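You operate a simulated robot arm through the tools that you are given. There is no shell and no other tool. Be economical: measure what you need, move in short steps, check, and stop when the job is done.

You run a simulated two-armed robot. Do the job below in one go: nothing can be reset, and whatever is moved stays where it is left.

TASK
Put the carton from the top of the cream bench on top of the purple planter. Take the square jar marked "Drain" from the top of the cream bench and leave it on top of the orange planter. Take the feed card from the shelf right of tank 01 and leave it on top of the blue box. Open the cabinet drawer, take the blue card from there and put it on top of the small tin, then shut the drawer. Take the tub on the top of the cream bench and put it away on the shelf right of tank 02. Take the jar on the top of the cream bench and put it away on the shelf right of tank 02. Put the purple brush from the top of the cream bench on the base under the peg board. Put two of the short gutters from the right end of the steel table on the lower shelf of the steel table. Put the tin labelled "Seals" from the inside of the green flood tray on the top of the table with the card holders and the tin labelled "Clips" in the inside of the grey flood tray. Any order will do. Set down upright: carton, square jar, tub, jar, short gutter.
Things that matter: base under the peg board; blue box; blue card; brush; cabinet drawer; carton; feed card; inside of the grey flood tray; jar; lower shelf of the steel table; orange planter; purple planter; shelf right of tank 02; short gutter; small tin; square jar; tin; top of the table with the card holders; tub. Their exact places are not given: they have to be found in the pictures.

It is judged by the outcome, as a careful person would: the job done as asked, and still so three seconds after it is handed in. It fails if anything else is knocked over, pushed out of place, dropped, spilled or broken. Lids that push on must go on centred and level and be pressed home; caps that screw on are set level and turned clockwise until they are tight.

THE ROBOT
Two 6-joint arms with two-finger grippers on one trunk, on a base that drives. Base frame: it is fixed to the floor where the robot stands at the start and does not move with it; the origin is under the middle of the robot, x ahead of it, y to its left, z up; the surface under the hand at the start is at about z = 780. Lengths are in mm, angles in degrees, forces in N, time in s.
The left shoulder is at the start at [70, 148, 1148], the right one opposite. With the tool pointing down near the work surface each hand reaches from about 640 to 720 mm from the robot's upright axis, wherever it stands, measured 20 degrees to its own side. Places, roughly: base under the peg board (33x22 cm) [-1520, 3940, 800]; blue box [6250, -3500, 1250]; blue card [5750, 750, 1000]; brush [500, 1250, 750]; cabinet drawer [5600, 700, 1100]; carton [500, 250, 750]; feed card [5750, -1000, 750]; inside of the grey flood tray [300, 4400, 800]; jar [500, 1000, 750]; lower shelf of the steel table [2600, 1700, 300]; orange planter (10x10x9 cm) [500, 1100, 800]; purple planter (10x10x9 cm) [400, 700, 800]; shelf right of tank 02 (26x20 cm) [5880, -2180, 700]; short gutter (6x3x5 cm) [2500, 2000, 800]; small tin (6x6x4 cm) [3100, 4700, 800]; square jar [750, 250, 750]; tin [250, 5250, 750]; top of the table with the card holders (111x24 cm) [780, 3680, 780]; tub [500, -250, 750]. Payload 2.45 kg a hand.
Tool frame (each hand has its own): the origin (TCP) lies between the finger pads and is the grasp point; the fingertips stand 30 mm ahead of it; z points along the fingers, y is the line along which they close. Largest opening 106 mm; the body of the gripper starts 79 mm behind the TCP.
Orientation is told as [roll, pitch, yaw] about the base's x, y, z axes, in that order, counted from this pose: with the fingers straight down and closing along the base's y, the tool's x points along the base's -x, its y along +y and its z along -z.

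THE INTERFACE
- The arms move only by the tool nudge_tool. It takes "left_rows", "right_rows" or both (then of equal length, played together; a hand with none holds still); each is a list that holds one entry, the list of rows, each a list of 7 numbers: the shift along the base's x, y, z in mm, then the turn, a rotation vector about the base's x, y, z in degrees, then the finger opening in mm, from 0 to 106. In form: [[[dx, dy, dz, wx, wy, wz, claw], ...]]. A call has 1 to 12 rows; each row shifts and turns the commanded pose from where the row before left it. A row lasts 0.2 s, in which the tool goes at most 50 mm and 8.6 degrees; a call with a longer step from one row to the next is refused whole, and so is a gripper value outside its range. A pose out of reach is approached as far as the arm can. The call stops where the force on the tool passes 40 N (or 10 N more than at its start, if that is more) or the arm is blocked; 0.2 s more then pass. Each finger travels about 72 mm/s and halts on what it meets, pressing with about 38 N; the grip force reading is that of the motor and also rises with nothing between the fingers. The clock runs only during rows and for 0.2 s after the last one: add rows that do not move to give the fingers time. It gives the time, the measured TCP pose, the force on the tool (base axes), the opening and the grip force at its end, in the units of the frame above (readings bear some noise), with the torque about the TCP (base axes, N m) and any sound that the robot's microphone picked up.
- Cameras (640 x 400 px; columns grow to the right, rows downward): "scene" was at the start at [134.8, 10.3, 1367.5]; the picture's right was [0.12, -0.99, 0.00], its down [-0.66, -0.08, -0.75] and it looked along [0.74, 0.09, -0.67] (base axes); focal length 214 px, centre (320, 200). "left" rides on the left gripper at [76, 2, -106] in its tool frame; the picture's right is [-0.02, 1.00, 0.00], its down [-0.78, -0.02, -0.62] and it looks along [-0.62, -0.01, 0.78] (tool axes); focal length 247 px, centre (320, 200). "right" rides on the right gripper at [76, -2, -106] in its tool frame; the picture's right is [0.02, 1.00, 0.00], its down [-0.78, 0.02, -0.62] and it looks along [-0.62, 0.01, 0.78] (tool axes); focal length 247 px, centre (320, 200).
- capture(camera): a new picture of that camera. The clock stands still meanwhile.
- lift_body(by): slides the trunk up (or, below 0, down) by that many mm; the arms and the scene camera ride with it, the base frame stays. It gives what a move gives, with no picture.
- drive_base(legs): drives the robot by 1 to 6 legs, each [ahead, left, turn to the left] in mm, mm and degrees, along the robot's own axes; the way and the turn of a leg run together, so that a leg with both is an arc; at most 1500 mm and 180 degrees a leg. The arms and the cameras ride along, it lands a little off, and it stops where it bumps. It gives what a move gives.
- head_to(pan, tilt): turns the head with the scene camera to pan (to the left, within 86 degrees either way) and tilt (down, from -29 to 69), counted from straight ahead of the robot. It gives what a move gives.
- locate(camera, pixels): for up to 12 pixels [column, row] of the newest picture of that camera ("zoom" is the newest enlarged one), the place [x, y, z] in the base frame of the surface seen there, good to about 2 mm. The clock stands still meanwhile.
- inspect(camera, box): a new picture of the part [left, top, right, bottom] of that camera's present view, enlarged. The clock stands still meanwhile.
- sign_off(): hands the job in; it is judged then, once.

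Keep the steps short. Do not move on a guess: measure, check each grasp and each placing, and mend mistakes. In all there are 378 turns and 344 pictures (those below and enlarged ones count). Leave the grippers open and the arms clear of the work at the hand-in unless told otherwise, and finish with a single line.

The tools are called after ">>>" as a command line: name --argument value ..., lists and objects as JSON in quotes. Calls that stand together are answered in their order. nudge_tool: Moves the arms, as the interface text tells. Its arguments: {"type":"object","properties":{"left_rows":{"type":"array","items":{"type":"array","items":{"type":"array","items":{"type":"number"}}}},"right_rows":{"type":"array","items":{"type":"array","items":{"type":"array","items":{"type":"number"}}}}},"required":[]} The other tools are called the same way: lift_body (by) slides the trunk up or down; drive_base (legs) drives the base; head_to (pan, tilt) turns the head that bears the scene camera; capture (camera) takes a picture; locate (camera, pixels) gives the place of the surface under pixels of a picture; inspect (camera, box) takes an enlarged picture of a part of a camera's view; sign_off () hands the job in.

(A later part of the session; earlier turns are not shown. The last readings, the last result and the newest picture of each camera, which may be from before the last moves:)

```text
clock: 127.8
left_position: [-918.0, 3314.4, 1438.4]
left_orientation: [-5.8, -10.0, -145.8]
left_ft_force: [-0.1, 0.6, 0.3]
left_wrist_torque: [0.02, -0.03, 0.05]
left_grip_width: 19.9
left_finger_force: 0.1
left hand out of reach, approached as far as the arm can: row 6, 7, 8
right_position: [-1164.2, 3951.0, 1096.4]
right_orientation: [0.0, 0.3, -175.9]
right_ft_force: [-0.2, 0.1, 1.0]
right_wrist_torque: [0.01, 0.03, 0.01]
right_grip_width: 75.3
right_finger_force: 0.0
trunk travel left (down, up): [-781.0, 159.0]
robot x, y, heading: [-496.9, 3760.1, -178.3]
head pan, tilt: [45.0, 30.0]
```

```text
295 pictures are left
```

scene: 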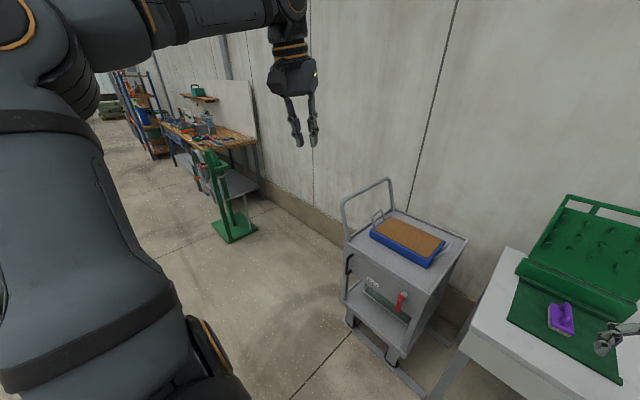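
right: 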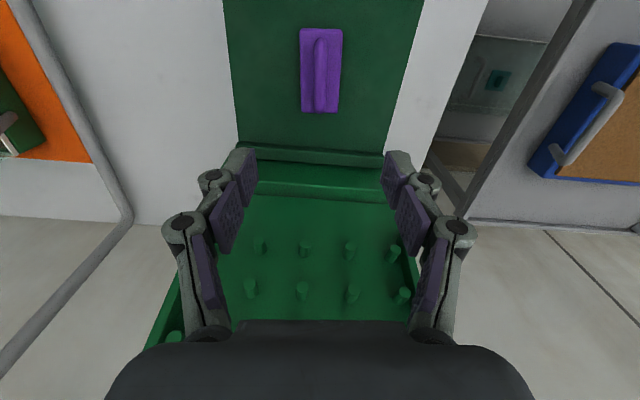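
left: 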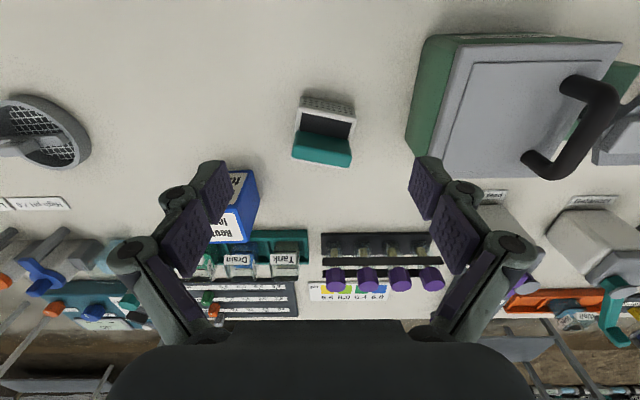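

Parked. Now I turn right to face +x (the flood-tray table) and look.

>>> drive_base --legs '[[0, 0, -90], [0, 0, -91.5]]'

>>> head_to --pan 20 --tilt 30

>>> capture --camera "scene"

```text
clock: 135.9
left_position: [-64.1, 4184.9, 1436.4]
left_orientation: [-5.8, -10.0, 32.7]
left_ft_force: [0.7, 0.1, -0.6]
left_wrist_torque: [0.0, -0.01, 0.01]
left_grip_width: 20.1
left_finger_force: 0.0
right_position: [164.4, 3541.1, 1097.2]
right_orientation: [-0.1, 0.3, 2.5]
right_ft_force: [0.0, -0.5, 0.5]
right_wrist_torque: [0.0, 0.03, -0.02]
right_grip_width: 75.1
right_finger_force: 0.1
trunk travel left (down, up): [-781.0, 159.0]
robot x, y, heading: [-495.2, 3754.2, 0.0]
head pan, tilt: [45.0, 30.0]
```

```text
clock: 136.8
left_position: [-64.1, 4184.3, 1437.0]
left_orientation: [-5.7, -9.9, 32.7]
left_ft_force: [-0.1, -0.7, 0.1]
left_wrist_torque: [0.01, 0.0, 0.0]
left_grip_width: 19.9
left_finger_force: 0.0
right_position: [165.3, 3541.0, 1095.7]
right_orientation: [-0.1, 0.3, 2.6]
right_ft_force: [-1.0, 0.3, -0.4]
right_wrist_torque: [-0.03, -0.05, -0.04]
right_grip_width: 75.2
right_finger_force: 0.0
trunk travel left (down, up): [-781.0, 159.0]
robot x, y, heading: [-497.7, 3757.2, 0.1]
head pan, tilt: [20.0, 30.0]
```

```text
294 pictures are left
```

scene: 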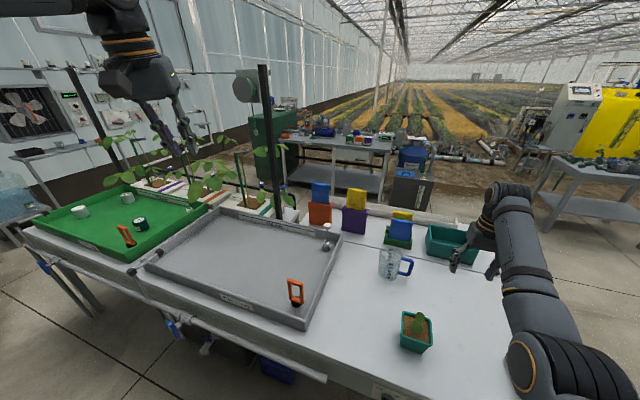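

I see the green tray with tins, the grey tray, and coloured card holders. I inspect and measure.

>>> inspect --camera "scene" --box '[30, 170, 250, 300]'

>>> inspect --camera "scene" --box '[270, 170, 510, 370]'

>>> locate --camera "scene" --pixels '[[80, 210], [127, 197], [140, 223], [240, 280], [230, 240], [320, 220], [355, 230], [398, 240], [370, 300], [450, 245], [395, 265], [490, 380]]'

```text
2.91 times, centred on (140, 235) of scene
```

zoom: 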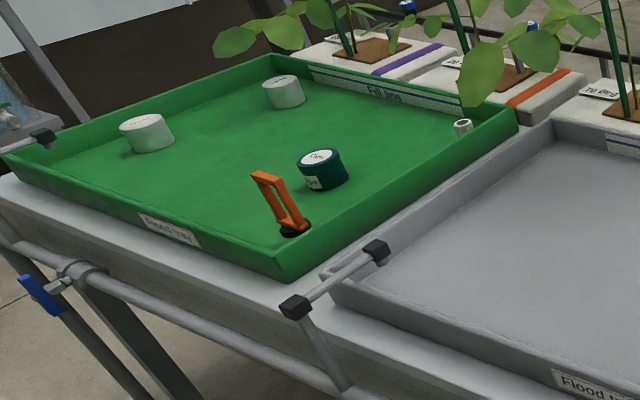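

```text
2.00 times, centred on (390, 270) of scene
```

zoom: 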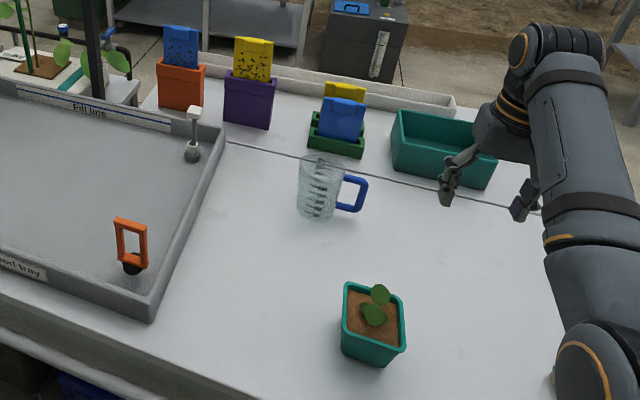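

```text
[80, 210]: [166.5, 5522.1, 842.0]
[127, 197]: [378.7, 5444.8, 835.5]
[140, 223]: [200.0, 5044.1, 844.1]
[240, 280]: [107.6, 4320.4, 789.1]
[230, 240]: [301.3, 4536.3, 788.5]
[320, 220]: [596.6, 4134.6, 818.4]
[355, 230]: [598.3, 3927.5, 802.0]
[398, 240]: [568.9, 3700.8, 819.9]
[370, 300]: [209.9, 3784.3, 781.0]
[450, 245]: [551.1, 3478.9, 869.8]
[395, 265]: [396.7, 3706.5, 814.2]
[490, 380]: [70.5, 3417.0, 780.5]
```

Two white tins and one teal in the green tray; need their labels. The card-holder table is the narrow one beyond the seam. I drive left 1450 along the aisle and look.

>>> drive_base --legs '[[0, 1450, 0]]'

>>> head_to --pan 5 --tilt 42

>>> capture --camera "scene"

```text
clock: 144.0
left_position: [-80.5, 5636.9, 1437.6]
left_orientation: [-5.7, -10.0, 33.4]
left_ft_force: [-0.6, 0.1, -0.5]
left_wrist_torque: [0.0, 0.0, 0.0]
left_grip_width: 20.2
left_finger_force: 0.1
right_position: [156.6, 4997.5, 1097.0]
right_orientation: [-0.1, 0.4, 3.3]
right_ft_force: [-0.3, 0.1, 0.4]
right_wrist_torque: [0.04, 0.02, -0.01]
right_grip_width: 75.0
right_finger_force: 0.1
trunk travel left (down, up): [-781.0, 159.0]
robot x, y, heading: [-508.2, 5204.6, 0.7]
head pan, tilt: [20.0, 30.0]
```

```text
clock: 144.7
left_position: [-79.8, 5637.7, 1436.4]
left_orientation: [-5.8, -10.0, 33.5]
left_ft_force: [0.8, -0.1, -0.7]
left_wrist_torque: [-0.03, 0.02, 0.0]
left_grip_width: 19.8
left_finger_force: 0.0
right_position: [157.4, 4998.5, 1095.9]
right_orientation: [-0.2, 0.3, 3.2]
right_ft_force: [0.6, 0.7, -0.4]
right_wrist_torque: [0.0, -0.04, 0.0]
right_grip_width: 75.1
right_finger_force: 0.0
trunk travel left (down, up): [-781.0, 159.0]
robot x, y, heading: [-504.2, 5202.6, 0.8]
head pan, tilt: [5.0, 42.0]
```

```text
291 pictures are left
```

scene: 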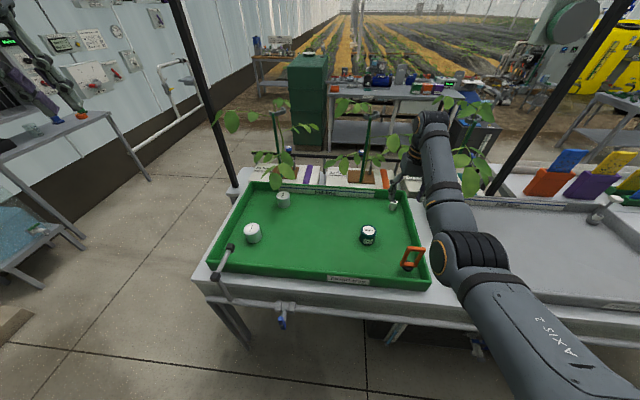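

>>> inspect --camera "scene" --box '[230, 185, 310, 250]'

>>> inspect --camera "scene" --box '[340, 210, 430, 270]'

>>> locate --camera "scene" --pixels '[[252, 226], [252, 243], [283, 194], [283, 209], [368, 229], [368, 244], [320, 250], [395, 205], [410, 258]]'

```text
6.15 times, centred on (270, 218) of scene
```

zoom: 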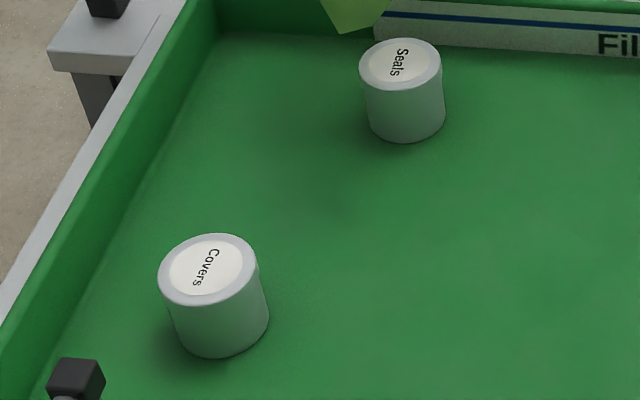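

```text
6.67 times, centred on (385, 240) of scene
```

zoom: 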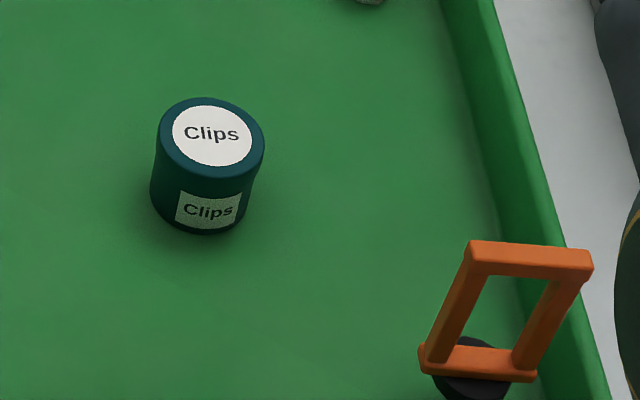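

```text
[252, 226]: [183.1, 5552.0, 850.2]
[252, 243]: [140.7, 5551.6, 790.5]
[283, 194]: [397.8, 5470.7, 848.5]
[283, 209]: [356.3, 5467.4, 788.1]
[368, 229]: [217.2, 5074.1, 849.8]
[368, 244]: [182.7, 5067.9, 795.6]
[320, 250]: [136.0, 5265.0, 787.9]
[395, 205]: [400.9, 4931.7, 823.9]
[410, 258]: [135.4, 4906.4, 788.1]
```

Teal tin = Clips (217,5074); Seals = far white tin (398,5471). First Clips: drive ahead 60, left 76, then look down.

>>> drive_base --legs '[[60, 75, 0]]'

>>> lift_body --by -110

>>> capture --camera "right"

```text
clock: 145.9
left_position: [-23.9, 5709.5, 1440.4]
left_orientation: [-5.6, -10.2, 33.4]
left_ft_force: [-0.8, -0.6, 1.1]
left_wrist_torque: [0.03, -0.01, -0.02]
left_grip_width: 19.9
left_finger_force: 0.1
right_position: [212.5, 5070.3, 1097.4]
right_orientation: [0.1, 0.2, 3.2]
right_ft_force: [-0.6, 0.5, 0.2]
right_wrist_torque: [0.03, -0.06, 0.0]
right_grip_width: 75.1
right_finger_force: 0.0
trunk travel left (down, up): [-781.0, 159.0]
robot x, y, heading: [-452.9, 5278.0, 1.0]
head pan, tilt: [5.0, 42.0]
```

```text
clock: 147.3
left_position: [-22.0, 5714.0, 1325.8]
left_orientation: [-5.9, -10.0, 33.4]
left_ft_force: [0.2, 0.5, -0.1]
left_wrist_torque: [-0.03, 0.02, 0.0]
left_grip_width: 20.2
left_finger_force: 0.1
right_position: [214.3, 5073.4, 986.3]
right_orientation: [-0.1, 0.3, 3.2]
right_ft_force: [0.3, -0.2, 0.0]
right_wrist_torque: [0.02, -0.03, 0.0]
right_grip_width: 75.1
right_finger_force: 0.1
trunk travel left (down, up): [-671.0, 269.0]
robot x, y, heading: [-450.1, 5279.9, 0.9]
head pan, tilt: [5.0, 42.0]
```

```text
288 pictures are left
```

right: 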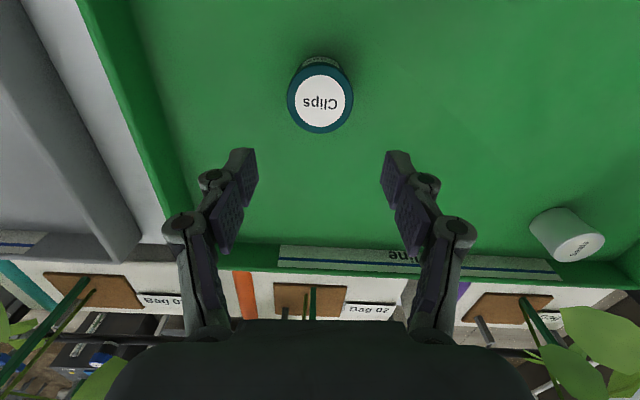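

>>> locate --camera "right" --pixels '[[320, 100], [291, 98], [350, 98], [320, 70], [320, 130]]'

```text
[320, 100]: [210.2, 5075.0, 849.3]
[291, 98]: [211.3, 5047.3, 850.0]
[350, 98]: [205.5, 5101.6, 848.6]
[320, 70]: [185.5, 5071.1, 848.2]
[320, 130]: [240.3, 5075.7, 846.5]
```

Tin centre (212,5075), Ø≈58, top 849. Descend to TCP z≈826 with 92 mm opening and close.

>>> nudge_tool --right_rows '[[[-1, 1, -40, 0, 0, 0, 95], [-1, 0, -40, 0, 0, 0, 95], [0, 0, -40, 0, 0, 0, 95], [0, 0, -30, 0, 0, 0, 95], [0, 0, -10, 0, 0, 0, 95], [0, 0, 0, 0, 0, 0, 95], [0, 0, 0, 0, 0, 0, 20], [0, 0, 0, 0, 0, 0, 20], [0, 0, 0, 0, 0, 0, 20], [0, 0, 0, 0, 0, 0, 20]]]'

>>> nudge_tool --right_rows '[[[0, 0, 8, 0, 0, 0, 20], [0, 0, 15, 0, 0, 0, 20], [0, 0, 20, 0, 0, 0, 20], [0, 0, 25, 0, 0, 0, 20], [0, 0, 25, 0, 0, 0, 20], [0, 0, 25, 0, 0, 0, 20], [0, 0, 25, 0, 0, 0, 20], [0, 0, 0, 0, 0, 0, 20]]]'

>>> lift_body --by 110

>>> capture --camera "right"

```text
clock: 149.5
left_position: [-22.5, 5713.6, 1327.2]
left_orientation: [-5.7, -10.0, 33.3]
left_ft_force: [-0.5, -0.2, 1.0]
left_wrist_torque: [0.01, -0.01, 0.01]
left_grip_width: 20.3
left_finger_force: 0.0
right_position: [213.0, 5073.6, 827.4]
right_orientation: [-0.1, 0.3, 3.3]
right_ft_force: [0.2, 0.6, -0.4]
right_wrist_torque: [-0.04, -0.05, 0.01]
right_grip_width: 62.7
right_finger_force: 37.9
trunk travel left (down, up): [-671.0, 269.0]
robot x, y, heading: [-452.1, 5279.2, 0.5]
head pan, tilt: [5.0, 42.0]
```

```text
clock: 151.3
left_position: [-22.2, 5713.3, 1327.7]
left_orientation: [-5.7, -9.9, 33.4]
left_ft_force: [0.3, -0.3, 0.2]
left_wrist_torque: [0.05, 0.0, 0.0]
left_grip_width: 20.1
left_finger_force: 0.0
right_position: [212.6, 5072.7, 968.4]
right_orientation: [-0.1, 0.4, 3.3]
right_ft_force: [0.2, -0.5, -0.3]
right_wrist_torque: [0.01, 0.03, 0.0]
right_grip_width: 62.6
right_finger_force: 38.6
trunk travel left (down, up): [-671.0, 269.0]
robot x, y, heading: [-448.7, 5277.6, 0.8]
head pan, tilt: [5.0, 42.0]
```

```text
clock: 152.7
left_position: [-21.2, 5714.2, 1436.0]
left_orientation: [-5.7, -9.9, 33.4]
left_ft_force: [0.2, -0.3, 1.0]
left_wrist_torque: [-0.02, -0.05, 0.02]
left_grip_width: 19.9
left_finger_force: 0.1
right_position: [212.4, 5072.7, 1078.9]
right_orientation: [-0.1, 0.3, 3.3]
right_ft_force: [-0.5, -0.2, -1.9]
right_wrist_torque: [-0.02, 0.03, -0.01]
right_grip_width: 62.5
right_finger_force: 38.8
trunk travel left (down, up): [-781.0, 159.0]
robot x, y, heading: [-446.7, 5278.8, 0.8]
head pan, tilt: [5.0, 42.0]
```

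```text
287 pictures are left
```

right: 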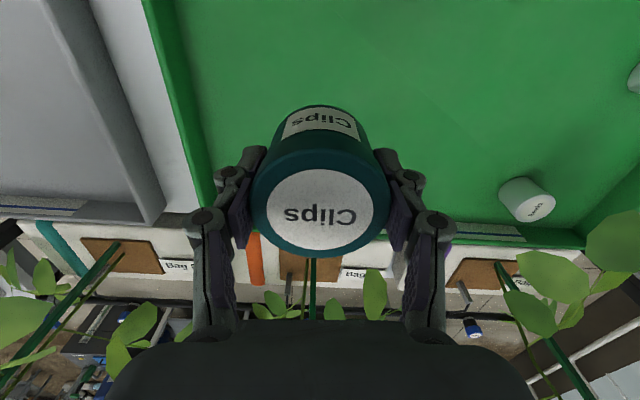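

Clips held. Drive right 600 so it is over the grey tray floor; lower.

>>> drive_base --legs '[[0, -600, 0]]'

>>> lift_body --by -110

>>> capture --camera "scene"

>>> capture --camera "right"

```text
clock: 156.1
left_position: [-15.2, 5110.3, 1437.4]
left_orientation: [-5.9, -9.9, 33.5]
left_ft_force: [-0.8, 0.0, 0.5]
left_wrist_torque: [-0.03, 0.02, 0.0]
left_grip_width: 20.2
left_finger_force: 0.0
right_position: [222.3, 4469.8, 1080.0]
right_orientation: [-0.2, 0.3, 3.3]
right_ft_force: [-0.2, 0.5, -1.0]
right_wrist_torque: [0.03, 0.0, -0.01]
right_grip_width: 62.8
right_finger_force: 38.1
trunk travel left (down, up): [-781.0, 159.0]
robot x, y, heading: [-440.6, 4672.5, 0.7]
head pan, tilt: [5.0, 42.0]
```

```text
clock: 157.6
left_position: [-13.6, 5108.7, 1327.0]
left_orientation: [-5.7, -10.0, 33.4]
left_ft_force: [-0.7, 0.3, -0.1]
left_wrist_torque: [0.02, -0.02, -0.05]
left_grip_width: 19.9
left_finger_force: 0.1
right_position: [220.9, 4468.9, 969.5]
right_orientation: [-0.1, 0.3, 3.3]
right_ft_force: [0.1, 0.3, -0.7]
right_wrist_torque: [0.01, -0.03, -0.02]
right_grip_width: 62.9
right_finger_force: 38.0
trunk travel left (down, up): [-671.0, 269.0]
robot x, y, heading: [-439.5, 4674.5, 0.9]
head pan, tilt: [5.0, 42.0]
```

```text
286 pictures are left
```

scene: 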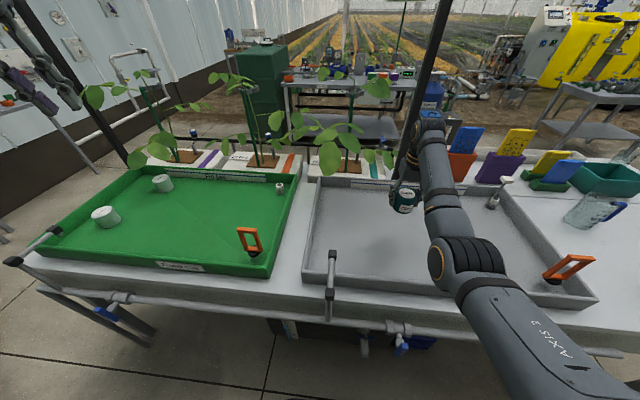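

```text
285 pictures are left
```

right: 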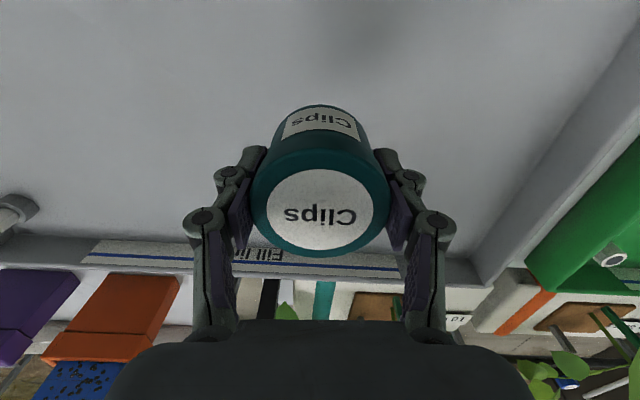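

Clear floor below. Lower: floor 788.5 → TCP ≈828; then release.

>>> nudge_tool --right_rows '[[[0, 0, -40, 0, 0, 0, 20], [0, 0, -40, 0, 0, 0, 20], [0, 0, -30, 0, 0, 0, 20], [0, 0, -20, 0, 0, 0, 20], [0, 0, -6, 0, 0, 0, 20], [0, 0, -3, 0, 0, 0, 20], [0, 0, -2, 0, 0, 0, 20], [0, 0, -1, 0, 0, 0, 20], [0, 0, 0, 0, 0, 0, 20]]]'

```text
clock: 159.6
left_position: [-15.2, 5108.4, 1327.8]
left_orientation: [-5.7, -10.0, 33.4]
left_ft_force: [0.0, -0.2, -0.1]
left_wrist_torque: [0.02, 0.01, 0.01]
left_grip_width: 20.0
left_finger_force: 0.0
right_position: [221.1, 4470.2, 826.2]
right_orientation: [0.0, 0.3, 3.4]
right_ft_force: [0.3, 0.2, -1.8]
right_wrist_torque: [-0.05, -0.01, 0.0]
right_grip_width: 62.8
right_finger_force: 38.0
trunk travel left (down, up): [-671.0, 269.0]
robot x, y, heading: [-441.4, 4671.8, 0.7]
head pan, tilt: [5.0, 42.0]
```

>>> nudge_tool --right_rows '[[[0, 0, -1, 0, 0, 0, 20], [0, 0, -1, 0, 0, 0, 20], [0, 0, -1, 0, 0, 0, 20], [0, 0, 0, 0, 0, 0, 20]]]'

>>> inspect --camera "scene" --box '[350, 180, 450, 260]'

```text
clock: 160.6
left_position: [-15.6, 5109.3, 1327.6]
left_orientation: [-5.8, -10.2, 33.5]
left_ft_force: [-0.5, -0.3, 0.7]
left_wrist_torque: [0.01, 0.01, 0.0]
left_grip_width: 19.9
left_finger_force: 0.0
right_position: [220.6, 4468.9, 827.3]
right_orientation: [-0.1, 0.2, 3.3]
right_ft_force: [0.9, -2.6, 12.1]
right_wrist_torque: [-0.05, 0.29, 0.05]
right_grip_width: 62.6
right_finger_force: 37.8
trunk travel left (down, up): [-671.0, 269.0]
robot x, y, heading: [-441.6, 4674.4, 1.1]
head pan, tilt: [5.0, 42.0]
```

```text
5.00 times, centred on (400, 220) of scene
```

zoom: 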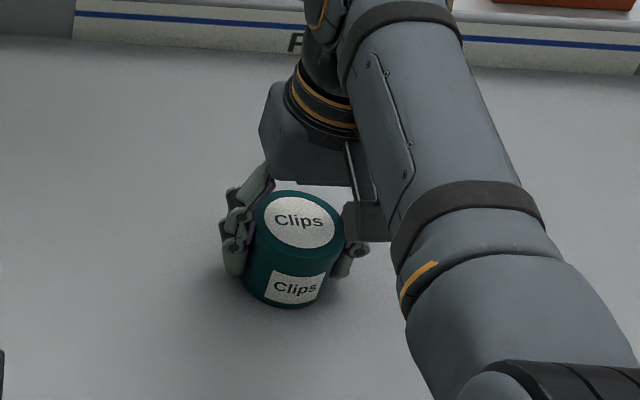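

Contact (12 N). Release, rise, and raise the trunk.

>>> nudge_tool --right_rows '[[[0, 0, 0, 0, 0, 0, 90], [0, 0, 0, 0, 0, 0, 95], [0, 0, 20, 0, 0, 0, 95], [0, 0, 40, 0, 0, 0, 95], [0, 0, 40, 0, 0, 0, 95], [0, 0, 40, 0, 0, 0, 95], [0, 0, 0, 0, 0, 0, 95]]]'

>>> lift_body --by 110

>>> capture --camera "right"

```text
clock: 162.2
left_position: [-14.0, 5109.2, 1327.0]
left_orientation: [-5.7, -10.0, 33.5]
left_ft_force: [0.2, 0.0, 0.2]
left_wrist_torque: [-0.02, -0.01, 0.01]
left_grip_width: 20.2
left_finger_force: 0.1
right_position: [222.4, 4468.7, 964.6]
right_orientation: [-0.1, 0.2, 3.3]
right_ft_force: [0.4, -0.1, 0.4]
right_wrist_torque: [-0.01, 0.0, -0.02]
right_grip_width: 94.8
right_finger_force: 0.1
trunk travel left (down, up): [-671.0, 269.0]
robot x, y, heading: [-439.4, 4677.0, 0.8]
head pan, tilt: [5.0, 42.0]
```

```text
clock: 163.6
left_position: [-14.3, 5109.9, 1437.3]
left_orientation: [-5.7, -10.0, 33.5]
left_ft_force: [-0.1, -0.1, -0.4]
left_wrist_torque: [-0.03, -0.04, 0.0]
left_grip_width: 19.7
left_finger_force: 0.1
right_position: [222.5, 4469.6, 1072.9]
right_orientation: [-0.1, 0.4, 3.3]
right_ft_force: [0.5, 0.3, -0.1]
right_wrist_torque: [-0.03, 0.04, 0.0]
right_grip_width: 95.0
right_finger_force: 0.1
trunk travel left (down, up): [-781.0, 159.0]
robot x, y, heading: [-440.1, 4670.7, 0.8]
head pan, tilt: [5.0, 42.0]
```

```text
283 pictures are left
```

right: 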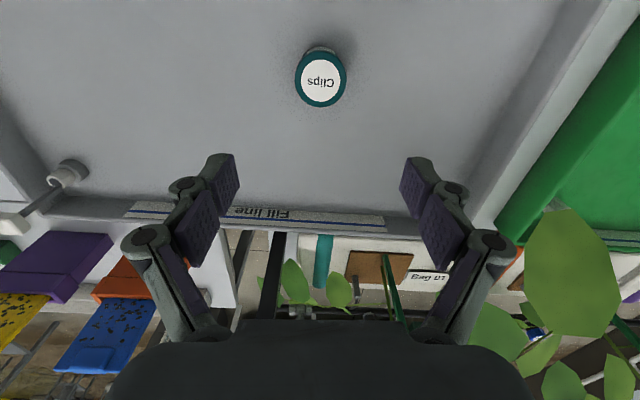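

Clips done. For Seals I must go closer to the table; I measure the table's front rail and clamps first.

>>> locate --camera "scene" --pixels '[[200, 302], [330, 292], [100, 312], [400, 345], [20, 262], [160, 268], [150, 290], [390, 330]]'

```text
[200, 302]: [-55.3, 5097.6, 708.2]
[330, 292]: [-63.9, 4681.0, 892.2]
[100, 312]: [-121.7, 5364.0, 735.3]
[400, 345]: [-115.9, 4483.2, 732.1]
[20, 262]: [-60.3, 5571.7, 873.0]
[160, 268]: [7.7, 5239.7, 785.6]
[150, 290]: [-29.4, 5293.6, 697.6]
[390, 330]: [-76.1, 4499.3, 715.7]
```

I drive left 1005 (heading corrected), then carefully ahead 100 and read.

>>> drive_base --legs '[[0, 1005, -0.8], [100, 0, 0]]'

>>> capture --camera "right"

>>> capture --camera "scene"

```text
clock: 169.6
left_position: [63.1, 6124.9, 1438.6]
left_orientation: [-5.9, -10.2, 33.5]
left_ft_force: [-0.8, 0.5, -0.3]
left_wrist_torque: [0.01, -0.05, -0.01]
left_grip_width: 19.9
left_finger_force: 0.1
right_position: [301.8, 5485.4, 1076.1]
right_orientation: [-0.1, 0.1, 3.5]
right_ft_force: [0.0, -0.4, 0.4]
right_wrist_torque: [0.0, 0.0, -0.01]
right_grip_width: 95.2
right_finger_force: 0.1
trunk travel left (down, up): [-781.0, 159.0]
robot x, y, heading: [-356.8, 5688.3, 1.0]
head pan, tilt: [5.0, 42.0]
```

```text
282 pictures are left
```

right: 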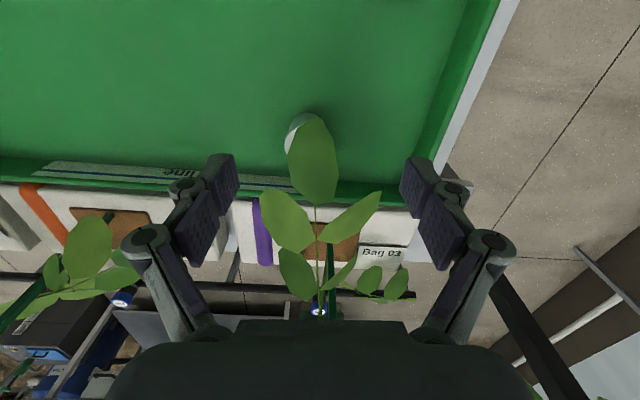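

```text
281 pictures are left
```

scene: 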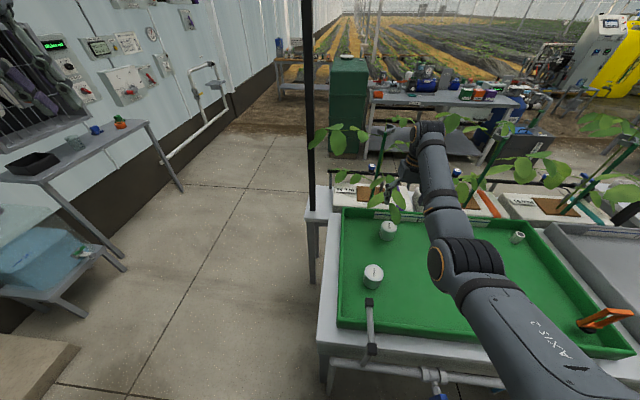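

A leaf overhangs the Seals tin. I measure leaf and tin.

>>> locate --camera "right" --pixels '[[313, 130], [313, 160], [315, 195], [290, 220], [350, 215], [296, 280], [316, 270], [293, 130], [300, 118], [290, 140]]'

>>> inspect --camera "scene" --box '[310, 120, 450, 300]'

```text
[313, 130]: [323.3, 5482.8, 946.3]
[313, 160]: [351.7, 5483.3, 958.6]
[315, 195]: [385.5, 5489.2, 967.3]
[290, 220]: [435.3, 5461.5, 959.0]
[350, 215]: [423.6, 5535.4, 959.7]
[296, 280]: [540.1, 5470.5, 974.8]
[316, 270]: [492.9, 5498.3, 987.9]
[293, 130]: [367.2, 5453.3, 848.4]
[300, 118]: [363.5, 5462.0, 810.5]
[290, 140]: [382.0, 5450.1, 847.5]
```

```text
2.22 times, centred on (380, 210) of scene
```

zoom: 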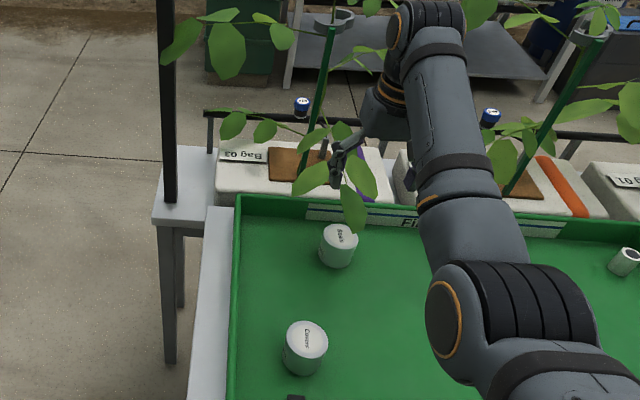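

Leaves hang at z≥946 over the tin. I'll tilt the hand forward about 48° and come in under them from the front. First back up 120 and tilt.

>>> drive_base --legs '[[-120, 0, -1]]'

>>> nudge_tool --right_rows '[[[0, 0, 0, 0, -8, 0, 95], [0, 0, 0, 0, -8, 0, 95], [0, 0, 0, 0, -8, 0, 95], [0, 0, 0, 0, -8, 0, 95], [0, 0, 0, 0, -8, 0, 95], [0, 0, 0, 0, -8, 0, 95], [0, 0, 0, 0, 0, 0, 95]]]'

>>> capture --camera "right"

```text
clock: 170.8
left_position: [-42.9, 6115.6, 1436.6]
left_orientation: [-5.7, -10.0, 32.6]
left_ft_force: [0.4, 0.4, -0.3]
left_wrist_torque: [-0.02, 0.02, 0.03]
left_grip_width: 20.0
left_finger_force: 0.0
right_position: [181.6, 5474.0, 1072.2]
right_orientation: [-0.1, 0.4, 2.4]
right_ft_force: [0.6, -0.2, -0.7]
right_wrist_torque: [0.02, 0.03, 0.0]
right_grip_width: 95.0
right_finger_force: 0.1
trunk travel left (down, up): [-781.0, 159.0]
robot x, y, heading: [-480.0, 5686.5, 0.2]
head pan, tilt: [5.0, 42.0]
```

```text
clock: 172.4
left_position: [-45.0, 6116.4, 1437.5]
left_orientation: [-5.8, -10.0, 32.6]
left_ft_force: [0.1, 0.6, -1.2]
left_wrist_torque: [-0.02, 0.04, 0.02]
left_grip_width: 20.1
left_finger_force: 0.1
right_position: [181.6, 5473.3, 1073.5]
right_orientation: [-2.8, -47.7, 3.5]
right_ft_force: [0.5, -0.2, -0.3]
right_wrist_torque: [-0.02, -0.02, 0.04]
right_grip_width: 95.0
right_finger_force: 0.0
trunk travel left (down, up): [-781.0, 159.0]
robot x, y, heading: [-480.0, 5691.6, 0.0]
head pan, tilt: [5.0, 42.0]
```

```text
279 pictures are left
```

right: 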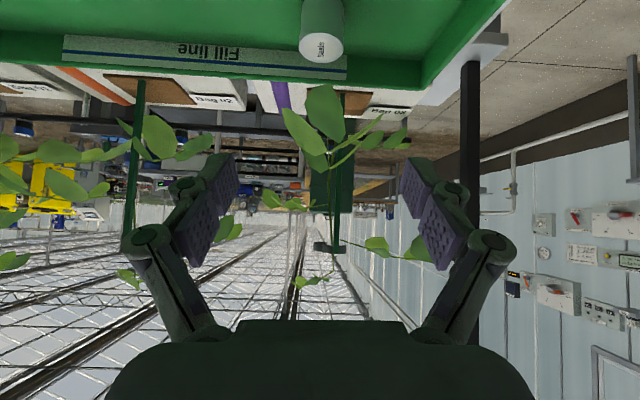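

Tilt works. I measure the Seals tin from here.

>>> locate --camera "right" --pixels '[[323, 47], [303, 45], [343, 45], [323, 35], [323, 60], [323, 15]]'

```text
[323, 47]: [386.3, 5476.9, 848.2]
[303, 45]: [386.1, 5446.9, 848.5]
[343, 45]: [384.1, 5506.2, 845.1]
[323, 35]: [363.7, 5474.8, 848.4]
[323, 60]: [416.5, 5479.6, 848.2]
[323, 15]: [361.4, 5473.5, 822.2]
```

Tin centre (389,5477), Ø60. Lower trunk 110 and bring the hand to (265,5477,845), in front of the tin under the leaves.

>>> lift_body --by -110

>>> nudge_tool --right_rows '[[[20, 1, -30, 0, 0, 0, 95], [20, 1, -30, 0, 0, 0, 95], [20, 1, -30, 0, 0, 0, 95], [20, 1, -28, 0, 0, 0, 95], [0, 0, 0, 0, 0, 0, 95]]]'

>>> capture --camera "right"

>>> capture --camera "scene"

```text
clock: 173.8
left_position: [-45.2, 6116.5, 1327.8]
left_orientation: [-5.8, -9.9, 32.6]
left_ft_force: [-0.1, 0.5, -0.2]
left_wrist_torque: [-0.01, -0.02, 0.02]
left_grip_width: 19.8
left_finger_force: 0.0
right_position: [181.2, 5473.3, 964.3]
right_orientation: [-2.7, -47.7, 3.5]
right_ft_force: [0.3, -0.3, 0.8]
right_wrist_torque: [0.0, 0.0, 0.01]
right_grip_width: 95.1
right_finger_force: 0.0
trunk travel left (down, up): [-671.0, 269.0]
robot x, y, heading: [-478.4, 5689.4, -0.2]
head pan, tilt: [5.0, 42.0]
```

```text
clock: 175.0
left_position: [-46.0, 6116.8, 1327.2]
left_orientation: [-5.8, -10.1, 32.6]
left_ft_force: [-0.6, -0.3, -0.1]
left_wrist_torque: [-0.03, 0.0, -0.01]
left_grip_width: 20.0
left_finger_force: 0.2
right_position: [260.8, 5477.4, 847.2]
right_orientation: [-2.6, -47.8, 3.6]
right_ft_force: [0.0, -0.3, 0.3]
right_wrist_torque: [-0.01, -0.03, -0.02]
right_grip_width: 94.8
right_finger_force: 0.1
trunk travel left (down, up): [-671.0, 269.0]
robot x, y, heading: [-480.6, 5688.3, -0.1]
head pan, tilt: [5.0, 42.0]
```

```text
278 pictures are left
```

right: 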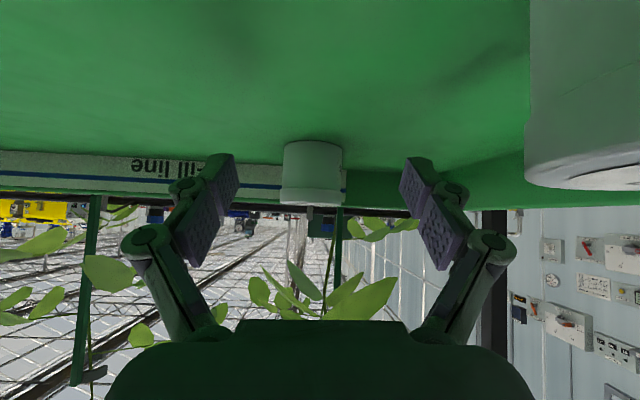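

```text
277 pictures are left
```

scene: 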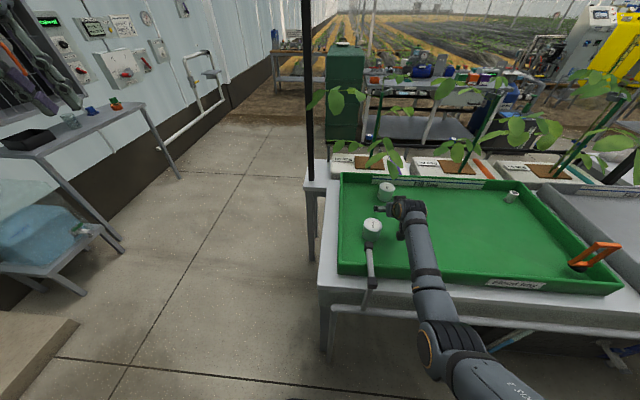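

The tin is straight ahead. Advance 122 mm in x, down 20, then close.

>>> nudge_tool --right_rows '[[[30, 0, -8, 0, 0, 0, 95], [30, 0, -8, 0, 0, 0, 95], [30, 0, -4, 0, 0, 0, 95], [32, 0, 0, 0, 0, 0, 95], [0, 0, 0, 0, 0, 0, 95]]]'

>>> capture --camera "right"

```text
clock: 176.2
left_position: [-45.6, 6116.3, 1326.5]
left_orientation: [-5.8, -10.0, 32.6]
left_ft_force: [-0.5, 0.3, -0.5]
left_wrist_torque: [-0.01, 0.0, -0.01]
left_grip_width: 20.0
left_finger_force: 0.0
right_position: [336.3, 5476.7, 841.0]
right_orientation: [-2.8, -47.7, 3.7]
right_ft_force: [-0.8, 0.8, -0.1]
right_wrist_torque: [0.01, 0.04, -0.03]
right_grip_width: 95.0
right_finger_force: 0.1
right hand out of reach, approached as far as the arm can: row 3, 4
trunk travel left (down, up): [-671.0, 269.0]
robot x, y, heading: [-478.6, 5683.9, -0.2]
head pan, tilt: [5.0, 42.0]
```

```text
276 pictures are left
```

right: 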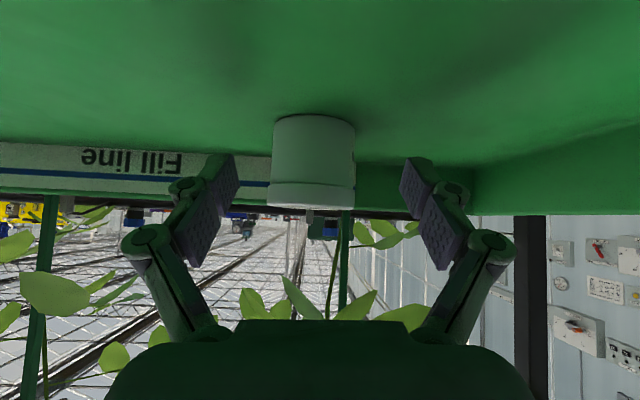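

Arm at its limit, tin aligned. Drive 53 ahead so the fingers straddle the tin.

>>> drive_base --legs '[[53, -3, 0]]'

>>> nudge_tool --right_rows '[[[-4, 0, -7, 0, 0, 0, 95], [-4, 0, -7, 0, 0, 0, 95], [0, 0, 0, 0, 0, 0, 95]]]'

>>> capture --camera "right"

```text
clock: 177.2
left_position: [3.1, 6115.0, 1329.9]
left_orientation: [-5.9, -10.2, 32.7]
left_ft_force: [-0.5, 0.5, -0.4]
left_wrist_torque: [0.0, -0.02, 0.06]
left_grip_width: 20.1
left_finger_force: 0.1
right_position: [387.3, 5474.1, 843.5]
right_orientation: [-2.8, -48.0, 3.6]
right_ft_force: [-0.2, -0.7, -0.3]
right_wrist_torque: [0.03, 0.0, 0.03]
right_grip_width: 95.5
right_finger_force: 0.0
trunk travel left (down, up): [-671.0, 269.0]
robot x, y, heading: [-425.6, 5685.2, 0.4]
head pan, tilt: [5.0, 42.0]
```

```text
clock: 178.0
left_position: [9.1, 6114.1, 1326.6]
left_orientation: [-5.7, -10.0, 32.6]
left_ft_force: [0.0, 0.0, -1.0]
left_wrist_torque: [0.04, 0.0, 0.0]
left_grip_width: 20.1
left_finger_force: 0.0
right_position: [381.9, 5473.5, 824.8]
right_orientation: [-2.7, -47.6, 3.6]
right_ft_force: [-0.2, -0.4, -0.5]
right_wrist_torque: [0.0, -0.02, 0.0]
right_grip_width: 94.9
right_finger_force: 0.0
trunk travel left (down, up): [-671.0, 269.0]
robot x, y, heading: [-425.3, 5686.7, -0.1]
head pan, tilt: [5.0, 42.0]
```

```text
275 pictures are left
```

right: 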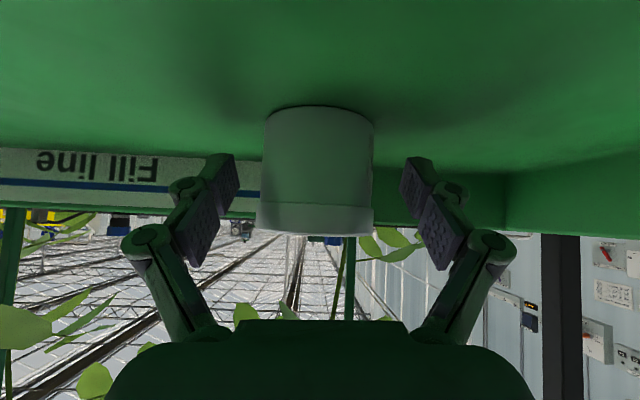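

Fingers straddle it. Close, then lift 25 slowly.

>>> nudge_tool --right_rows '[[[0, 0, 0, 0, 0, 0, 50], [0, 0, 0, 0, 0, 0, 20], [0, 0, 0, 0, 0, 0, 20], [0, 0, 0, 0, 0, 0, 20], [0, 0, 5, 0, 0, 0, 20], [-2, 0, 10, 0, 0, 0, 20], [-5, 0, 10, 0, 0, 0, 20], [0, 0, 0, 0, 0, 0, 20]]]'

>>> capture --camera "right"

```text
clock: 179.8
left_position: [7.6, 6113.7, 1327.6]
left_orientation: [-5.9, -10.0, 32.6]
left_ft_force: [0.3, -0.1, 0.3]
left_wrist_torque: [0.04, 0.0, 0.0]
left_grip_width: 20.0
left_finger_force: 0.1
right_position: [374.5, 5474.4, 850.6]
right_orientation: [-2.7, -47.7, 3.6]
right_ft_force: [0.3, -0.4, -0.9]
right_wrist_torque: [-0.02, 0.03, -0.05]
right_grip_width: 63.0
right_finger_force: 38.3
trunk travel left (down, up): [-671.0, 269.0]
robot x, y, heading: [-426.8, 5687.6, 0.1]
head pan, tilt: [5.0, 42.0]
```

```text
274 pictures are left
```

right: 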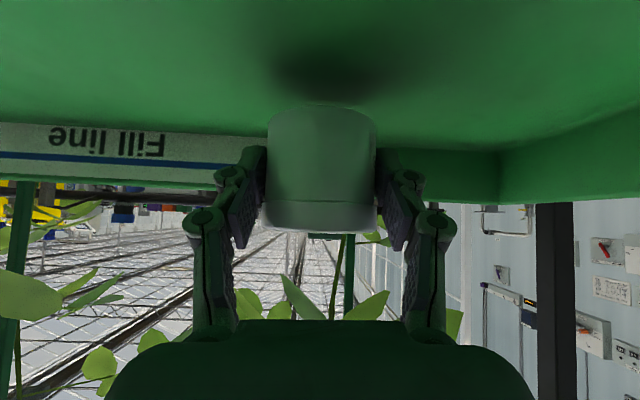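

Seals held. Back out under the leaves 280 mm, then raise the trunk.

>>> drive_base --legs '[[-280, 0, 0]]'

>>> lift_body --by 130

>>> drive_base --legs '[[0, -1500, 0], [0, -1500, 0], [0, -250, 0]]'

>>> head_to --pan 25 --tilt 30

>>> capture --camera "scene"

```text
clock: 181.7
left_position: [-272.5, 6114.6, 1326.1]
left_orientation: [-5.6, -9.9, 32.7]
left_ft_force: [1.0, -0.1, 0.4]
left_wrist_torque: [-0.01, 0.04, 0.0]
left_grip_width: 20.5
left_finger_force: 0.1
right_position: [94.9, 5473.8, 850.7]
right_orientation: [-2.6, -47.6, 3.6]
right_ft_force: [-1.2, 0.2, -0.6]
right_wrist_torque: [-0.03, 0.05, 0.02]
right_grip_width: 62.2
right_finger_force: 37.9
trunk travel left (down, up): [-671.0, 269.0]
robot x, y, heading: [-707.0, 5686.0, 0.2]
head pan, tilt: [5.0, 42.0]
```

```text
clock: 183.3
left_position: [-272.5, 6114.6, 1457.4]
left_orientation: [-5.8, -10.0, 32.7]
left_ft_force: [-1.0, 0.7, -1.3]
left_wrist_torque: [0.03, -0.01, -0.05]
left_grip_width: 19.9
left_finger_force: 0.1
right_position: [93.6, 5475.5, 981.1]
right_orientation: [-2.7, -47.6, 3.6]
right_ft_force: [0.2, 0.5, -1.2]
right_wrist_torque: [-0.04, 0.01, 0.01]
right_grip_width: 62.4
right_finger_force: 37.6
trunk travel left (down, up): [-801.0, 139.0]
robot x, y, heading: [-712.6, 5688.2, -0.3]
head pan, tilt: [5.0, 42.0]
```

```text
clock: 199.2
left_position: [-290.7, 2863.7, 1457.6]
left_orientation: [-6.0, -10.0, 32.0]
left_ft_force: [0.4, 0.3, 0.4]
left_wrist_torque: [-0.04, 0.02, 0.02]
left_grip_width: 20.1
left_finger_force: 0.1
right_position: [66.7, 2218.7, 980.5]
right_orientation: [-2.8, -47.6, 3.0]
right_ft_force: [0.2, 0.7, -2.2]
right_wrist_torque: [-0.03, -0.02, 0.01]
right_grip_width: 62.2
right_finger_force: 37.3
trunk travel left (down, up): [-801.0, 139.0]
robot x, y, heading: [-728.4, 2436.0, -1.0]
head pan, tilt: [5.0, 42.0]
```

```text
clock: 200.0
left_position: [-291.3, 2860.3, 1458.1]
left_orientation: [-5.7, -10.0, 31.8]
left_ft_force: [-0.3, -0.9, 0.4]
left_wrist_torque: [-0.01, -0.01, 0.01]
left_grip_width: 20.3
left_finger_force: 0.1
right_position: [67.2, 2217.7, 981.0]
right_orientation: [-2.5, -47.5, 2.8]
right_ft_force: [-0.1, 0.1, -2.3]
right_wrist_torque: [-0.01, -0.02, 0.02]
right_grip_width: 62.5
right_finger_force: 38.0
trunk travel left (down, up): [-801.0, 139.0]
robot x, y, heading: [-728.5, 2438.0, -0.8]
head pan, tilt: [25.0, 30.0]
```

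```text
273 pictures are left
```

scene: 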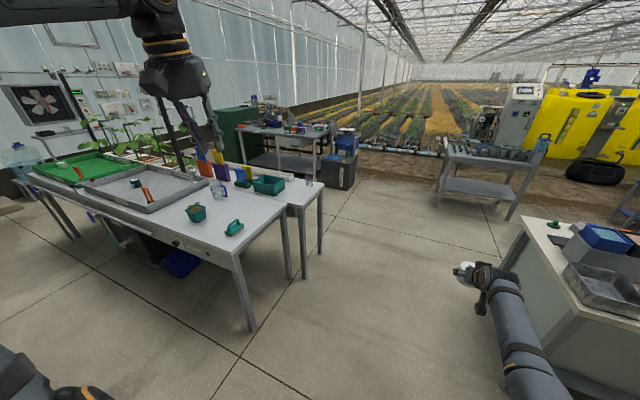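

I inspect the narrow table end and measure it.

>>> inspect --camera "scene" --box '[180, 140, 340, 240]'

>>> locate --camera "scene" --pixels '[[288, 208], [322, 185], [280, 203], [310, 184], [300, 195], [268, 184], [245, 180], [290, 175], [230, 253]]'

```text
4.00 times, centred on (260, 190) of scene
```

zoom: 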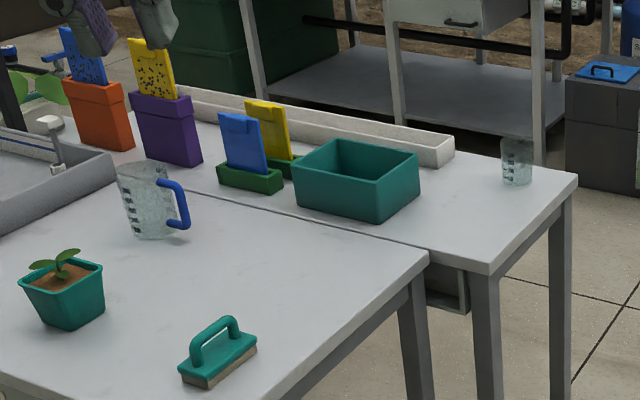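

```text
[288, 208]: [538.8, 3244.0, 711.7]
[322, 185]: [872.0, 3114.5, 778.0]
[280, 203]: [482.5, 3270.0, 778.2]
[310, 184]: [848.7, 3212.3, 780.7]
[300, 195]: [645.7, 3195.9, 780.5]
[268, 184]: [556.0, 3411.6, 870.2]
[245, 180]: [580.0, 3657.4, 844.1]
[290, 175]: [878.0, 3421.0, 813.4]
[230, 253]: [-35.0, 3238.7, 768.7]
```

Free spot at about (640,3250) on the narrow table's end. I drive ahead to x≈430 and turn left to face +y.

>>> drive_base --legs '[[1160, -20, 0.8], [0, 0, 90]]'

>>> head_to --pan -5 --tilt 40

>>> capture --camera "scene"

```text
clock: 209.8
left_position: [3.4, 2845.3, 1457.7]
left_orientation: [-5.9, -10.0, 123.3]
left_ft_force: [-0.1, -0.9, 0.3]
left_wrist_torque: [0.0, -0.01, 0.01]
left_grip_width: 20.2
left_finger_force: 0.0
right_position: [637.4, 3217.9, 980.6]
right_orientation: [-2.7, -47.5, 94.2]
right_ft_force: [0.1, 0.1, -1.2]
right_wrist_torque: [-0.01, 0.03, -0.02]
right_grip_width: 62.3
right_finger_force: 38.3
trunk travel left (down, up): [-801.0, 139.0]
robot x, y, heading: [434.6, 2421.5, 90.3]
head pan, tilt: [25.0, 30.0]
```

```text
clock: 210.7
left_position: [2.4, 2845.3, 1458.4]
left_orientation: [-5.7, -10.1, 123.2]
left_ft_force: [0.2, -0.2, 0.0]
left_wrist_torque: [0.02, 0.0, -0.01]
left_grip_width: 19.8
left_finger_force: 0.0
right_position: [637.2, 3218.1, 980.3]
right_orientation: [-2.7, -47.6, 94.2]
right_ft_force: [-0.5, -0.4, -1.1]
right_wrist_torque: [0.01, 0.02, -0.03]
right_grip_width: 62.4
right_finger_force: 38.3
trunk travel left (down, up): [-801.0, 139.0]
robot x, y, heading: [440.4, 2415.6, 90.8]
head pan, tilt: [-5.0, 40.0]
```

```text
271 pictures are left
```

scene: 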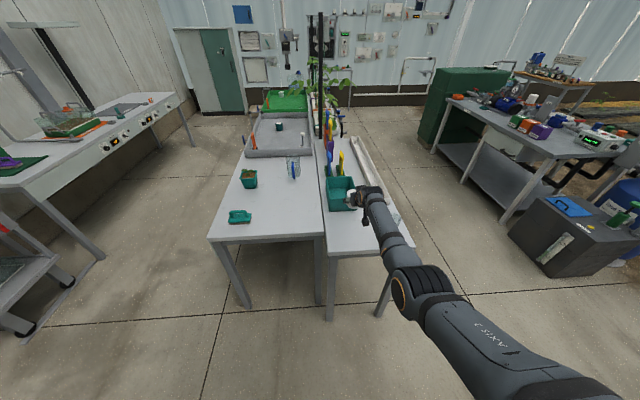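

Tin hangs over the free end, bin is beyond. Lower the trunk 130, then the hand in small steps.

>>> lift_body --by -130

>>> nudge_tool --right_rows '[[[0, 10, -10, 0, 0, 0, 20], [0, 10, -10, 0, 0, 0, 20], [0, 0, -7, 0, 0, 0, 20], [0, 0, -3, 0, 0, 0, 20], [0, 0, 0, 0, 0, 0, 20]]]'

>>> inspect --camera "scene" --box '[300, 150, 440, 250]'

```text
clock: 212.3
left_position: [3.1, 2843.9, 1326.9]
left_orientation: [-5.8, -10.0, 123.3]
left_ft_force: [0.5, -0.7, -0.5]
left_wrist_torque: [-0.01, 0.0, 0.0]
left_grip_width: 20.2
left_finger_force: 0.1
right_position: [637.2, 3218.2, 851.5]
right_orientation: [-2.7, -47.6, 94.2]
right_ft_force: [-0.6, 0.6, -1.4]
right_wrist_torque: [0.0, -0.02, 0.01]
right_grip_width: 62.9
right_finger_force: 38.4
trunk travel left (down, up): [-671.0, 269.0]
robot x, y, heading: [432.5, 2415.4, 90.4]
head pan, tilt: [-5.0, 40.0]
```

```text
clock: 213.5
left_position: [2.5, 2844.9, 1327.8]
left_orientation: [-5.8, -10.0, 123.3]
left_ft_force: [0.0, -0.5, 0.9]
left_wrist_torque: [0.02, 0.01, 0.0]
left_grip_width: 19.9
left_finger_force: 0.0
right_position: [637.3, 3229.5, 826.4]
right_orientation: [-2.7, -47.6, 94.2]
right_ft_force: [0.1, -0.2, -0.8]
right_wrist_torque: [-0.04, -0.01, 0.0]
right_grip_width: 62.6
right_finger_force: 38.0
right hand out of reach, approached as far as the arm can: row 2, 3
trunk travel left (down, up): [-671.0, 269.0]
robot x, y, heading: [435.0, 2412.8, 90.4]
head pan, tilt: [-5.0, 40.0]
```

```text
4.00 times, centred on (370, 200) of scene
```

zoom: 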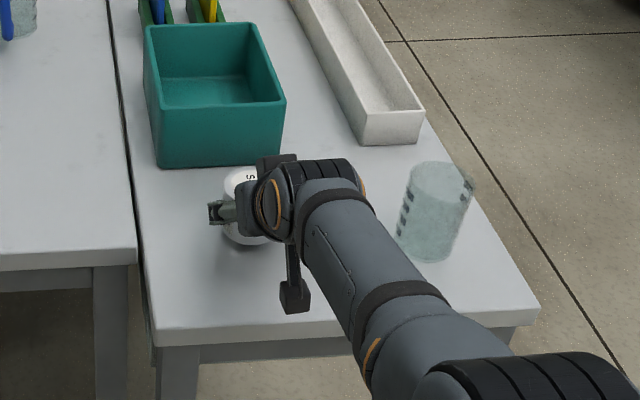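

About 10 mm left. Lower on, with a slight pull back for reach.

>>> nudge_tool --right_rows '[[[0, -6, -4, 0, 0, 0, 20], [0, -2, -3, 0, 0, 0, 20], [0, 0, -2, 0, 0, 0, 20], [0, 0, -1, 0, 0, 0, 20], [0, 0, -1, 0, 0, 0, 20], [0, 0, 0, 0, 0, 0, 20]]]'

```text
clock: 214.9
left_position: [1.6, 2845.0, 1326.8]
left_orientation: [-5.7, -10.1, 123.2]
left_ft_force: [0.5, -0.1, -0.2]
left_wrist_torque: [-0.02, 0.0, 0.04]
left_grip_width: 20.4
left_finger_force: 0.0
right_position: [637.6, 3221.2, 818.0]
right_orientation: [-2.7, -47.7, 94.2]
right_ft_force: [0.2, 1.7, 4.6]
right_wrist_torque: [0.15, 0.16, -0.08]
right_grip_width: 62.4
right_finger_force: 37.7
trunk travel left (down, up): [-671.0, 269.0]
robot x, y, heading: [435.5, 2414.7, 90.3]
head pan, tilt: [-5.0, 40.0]
```

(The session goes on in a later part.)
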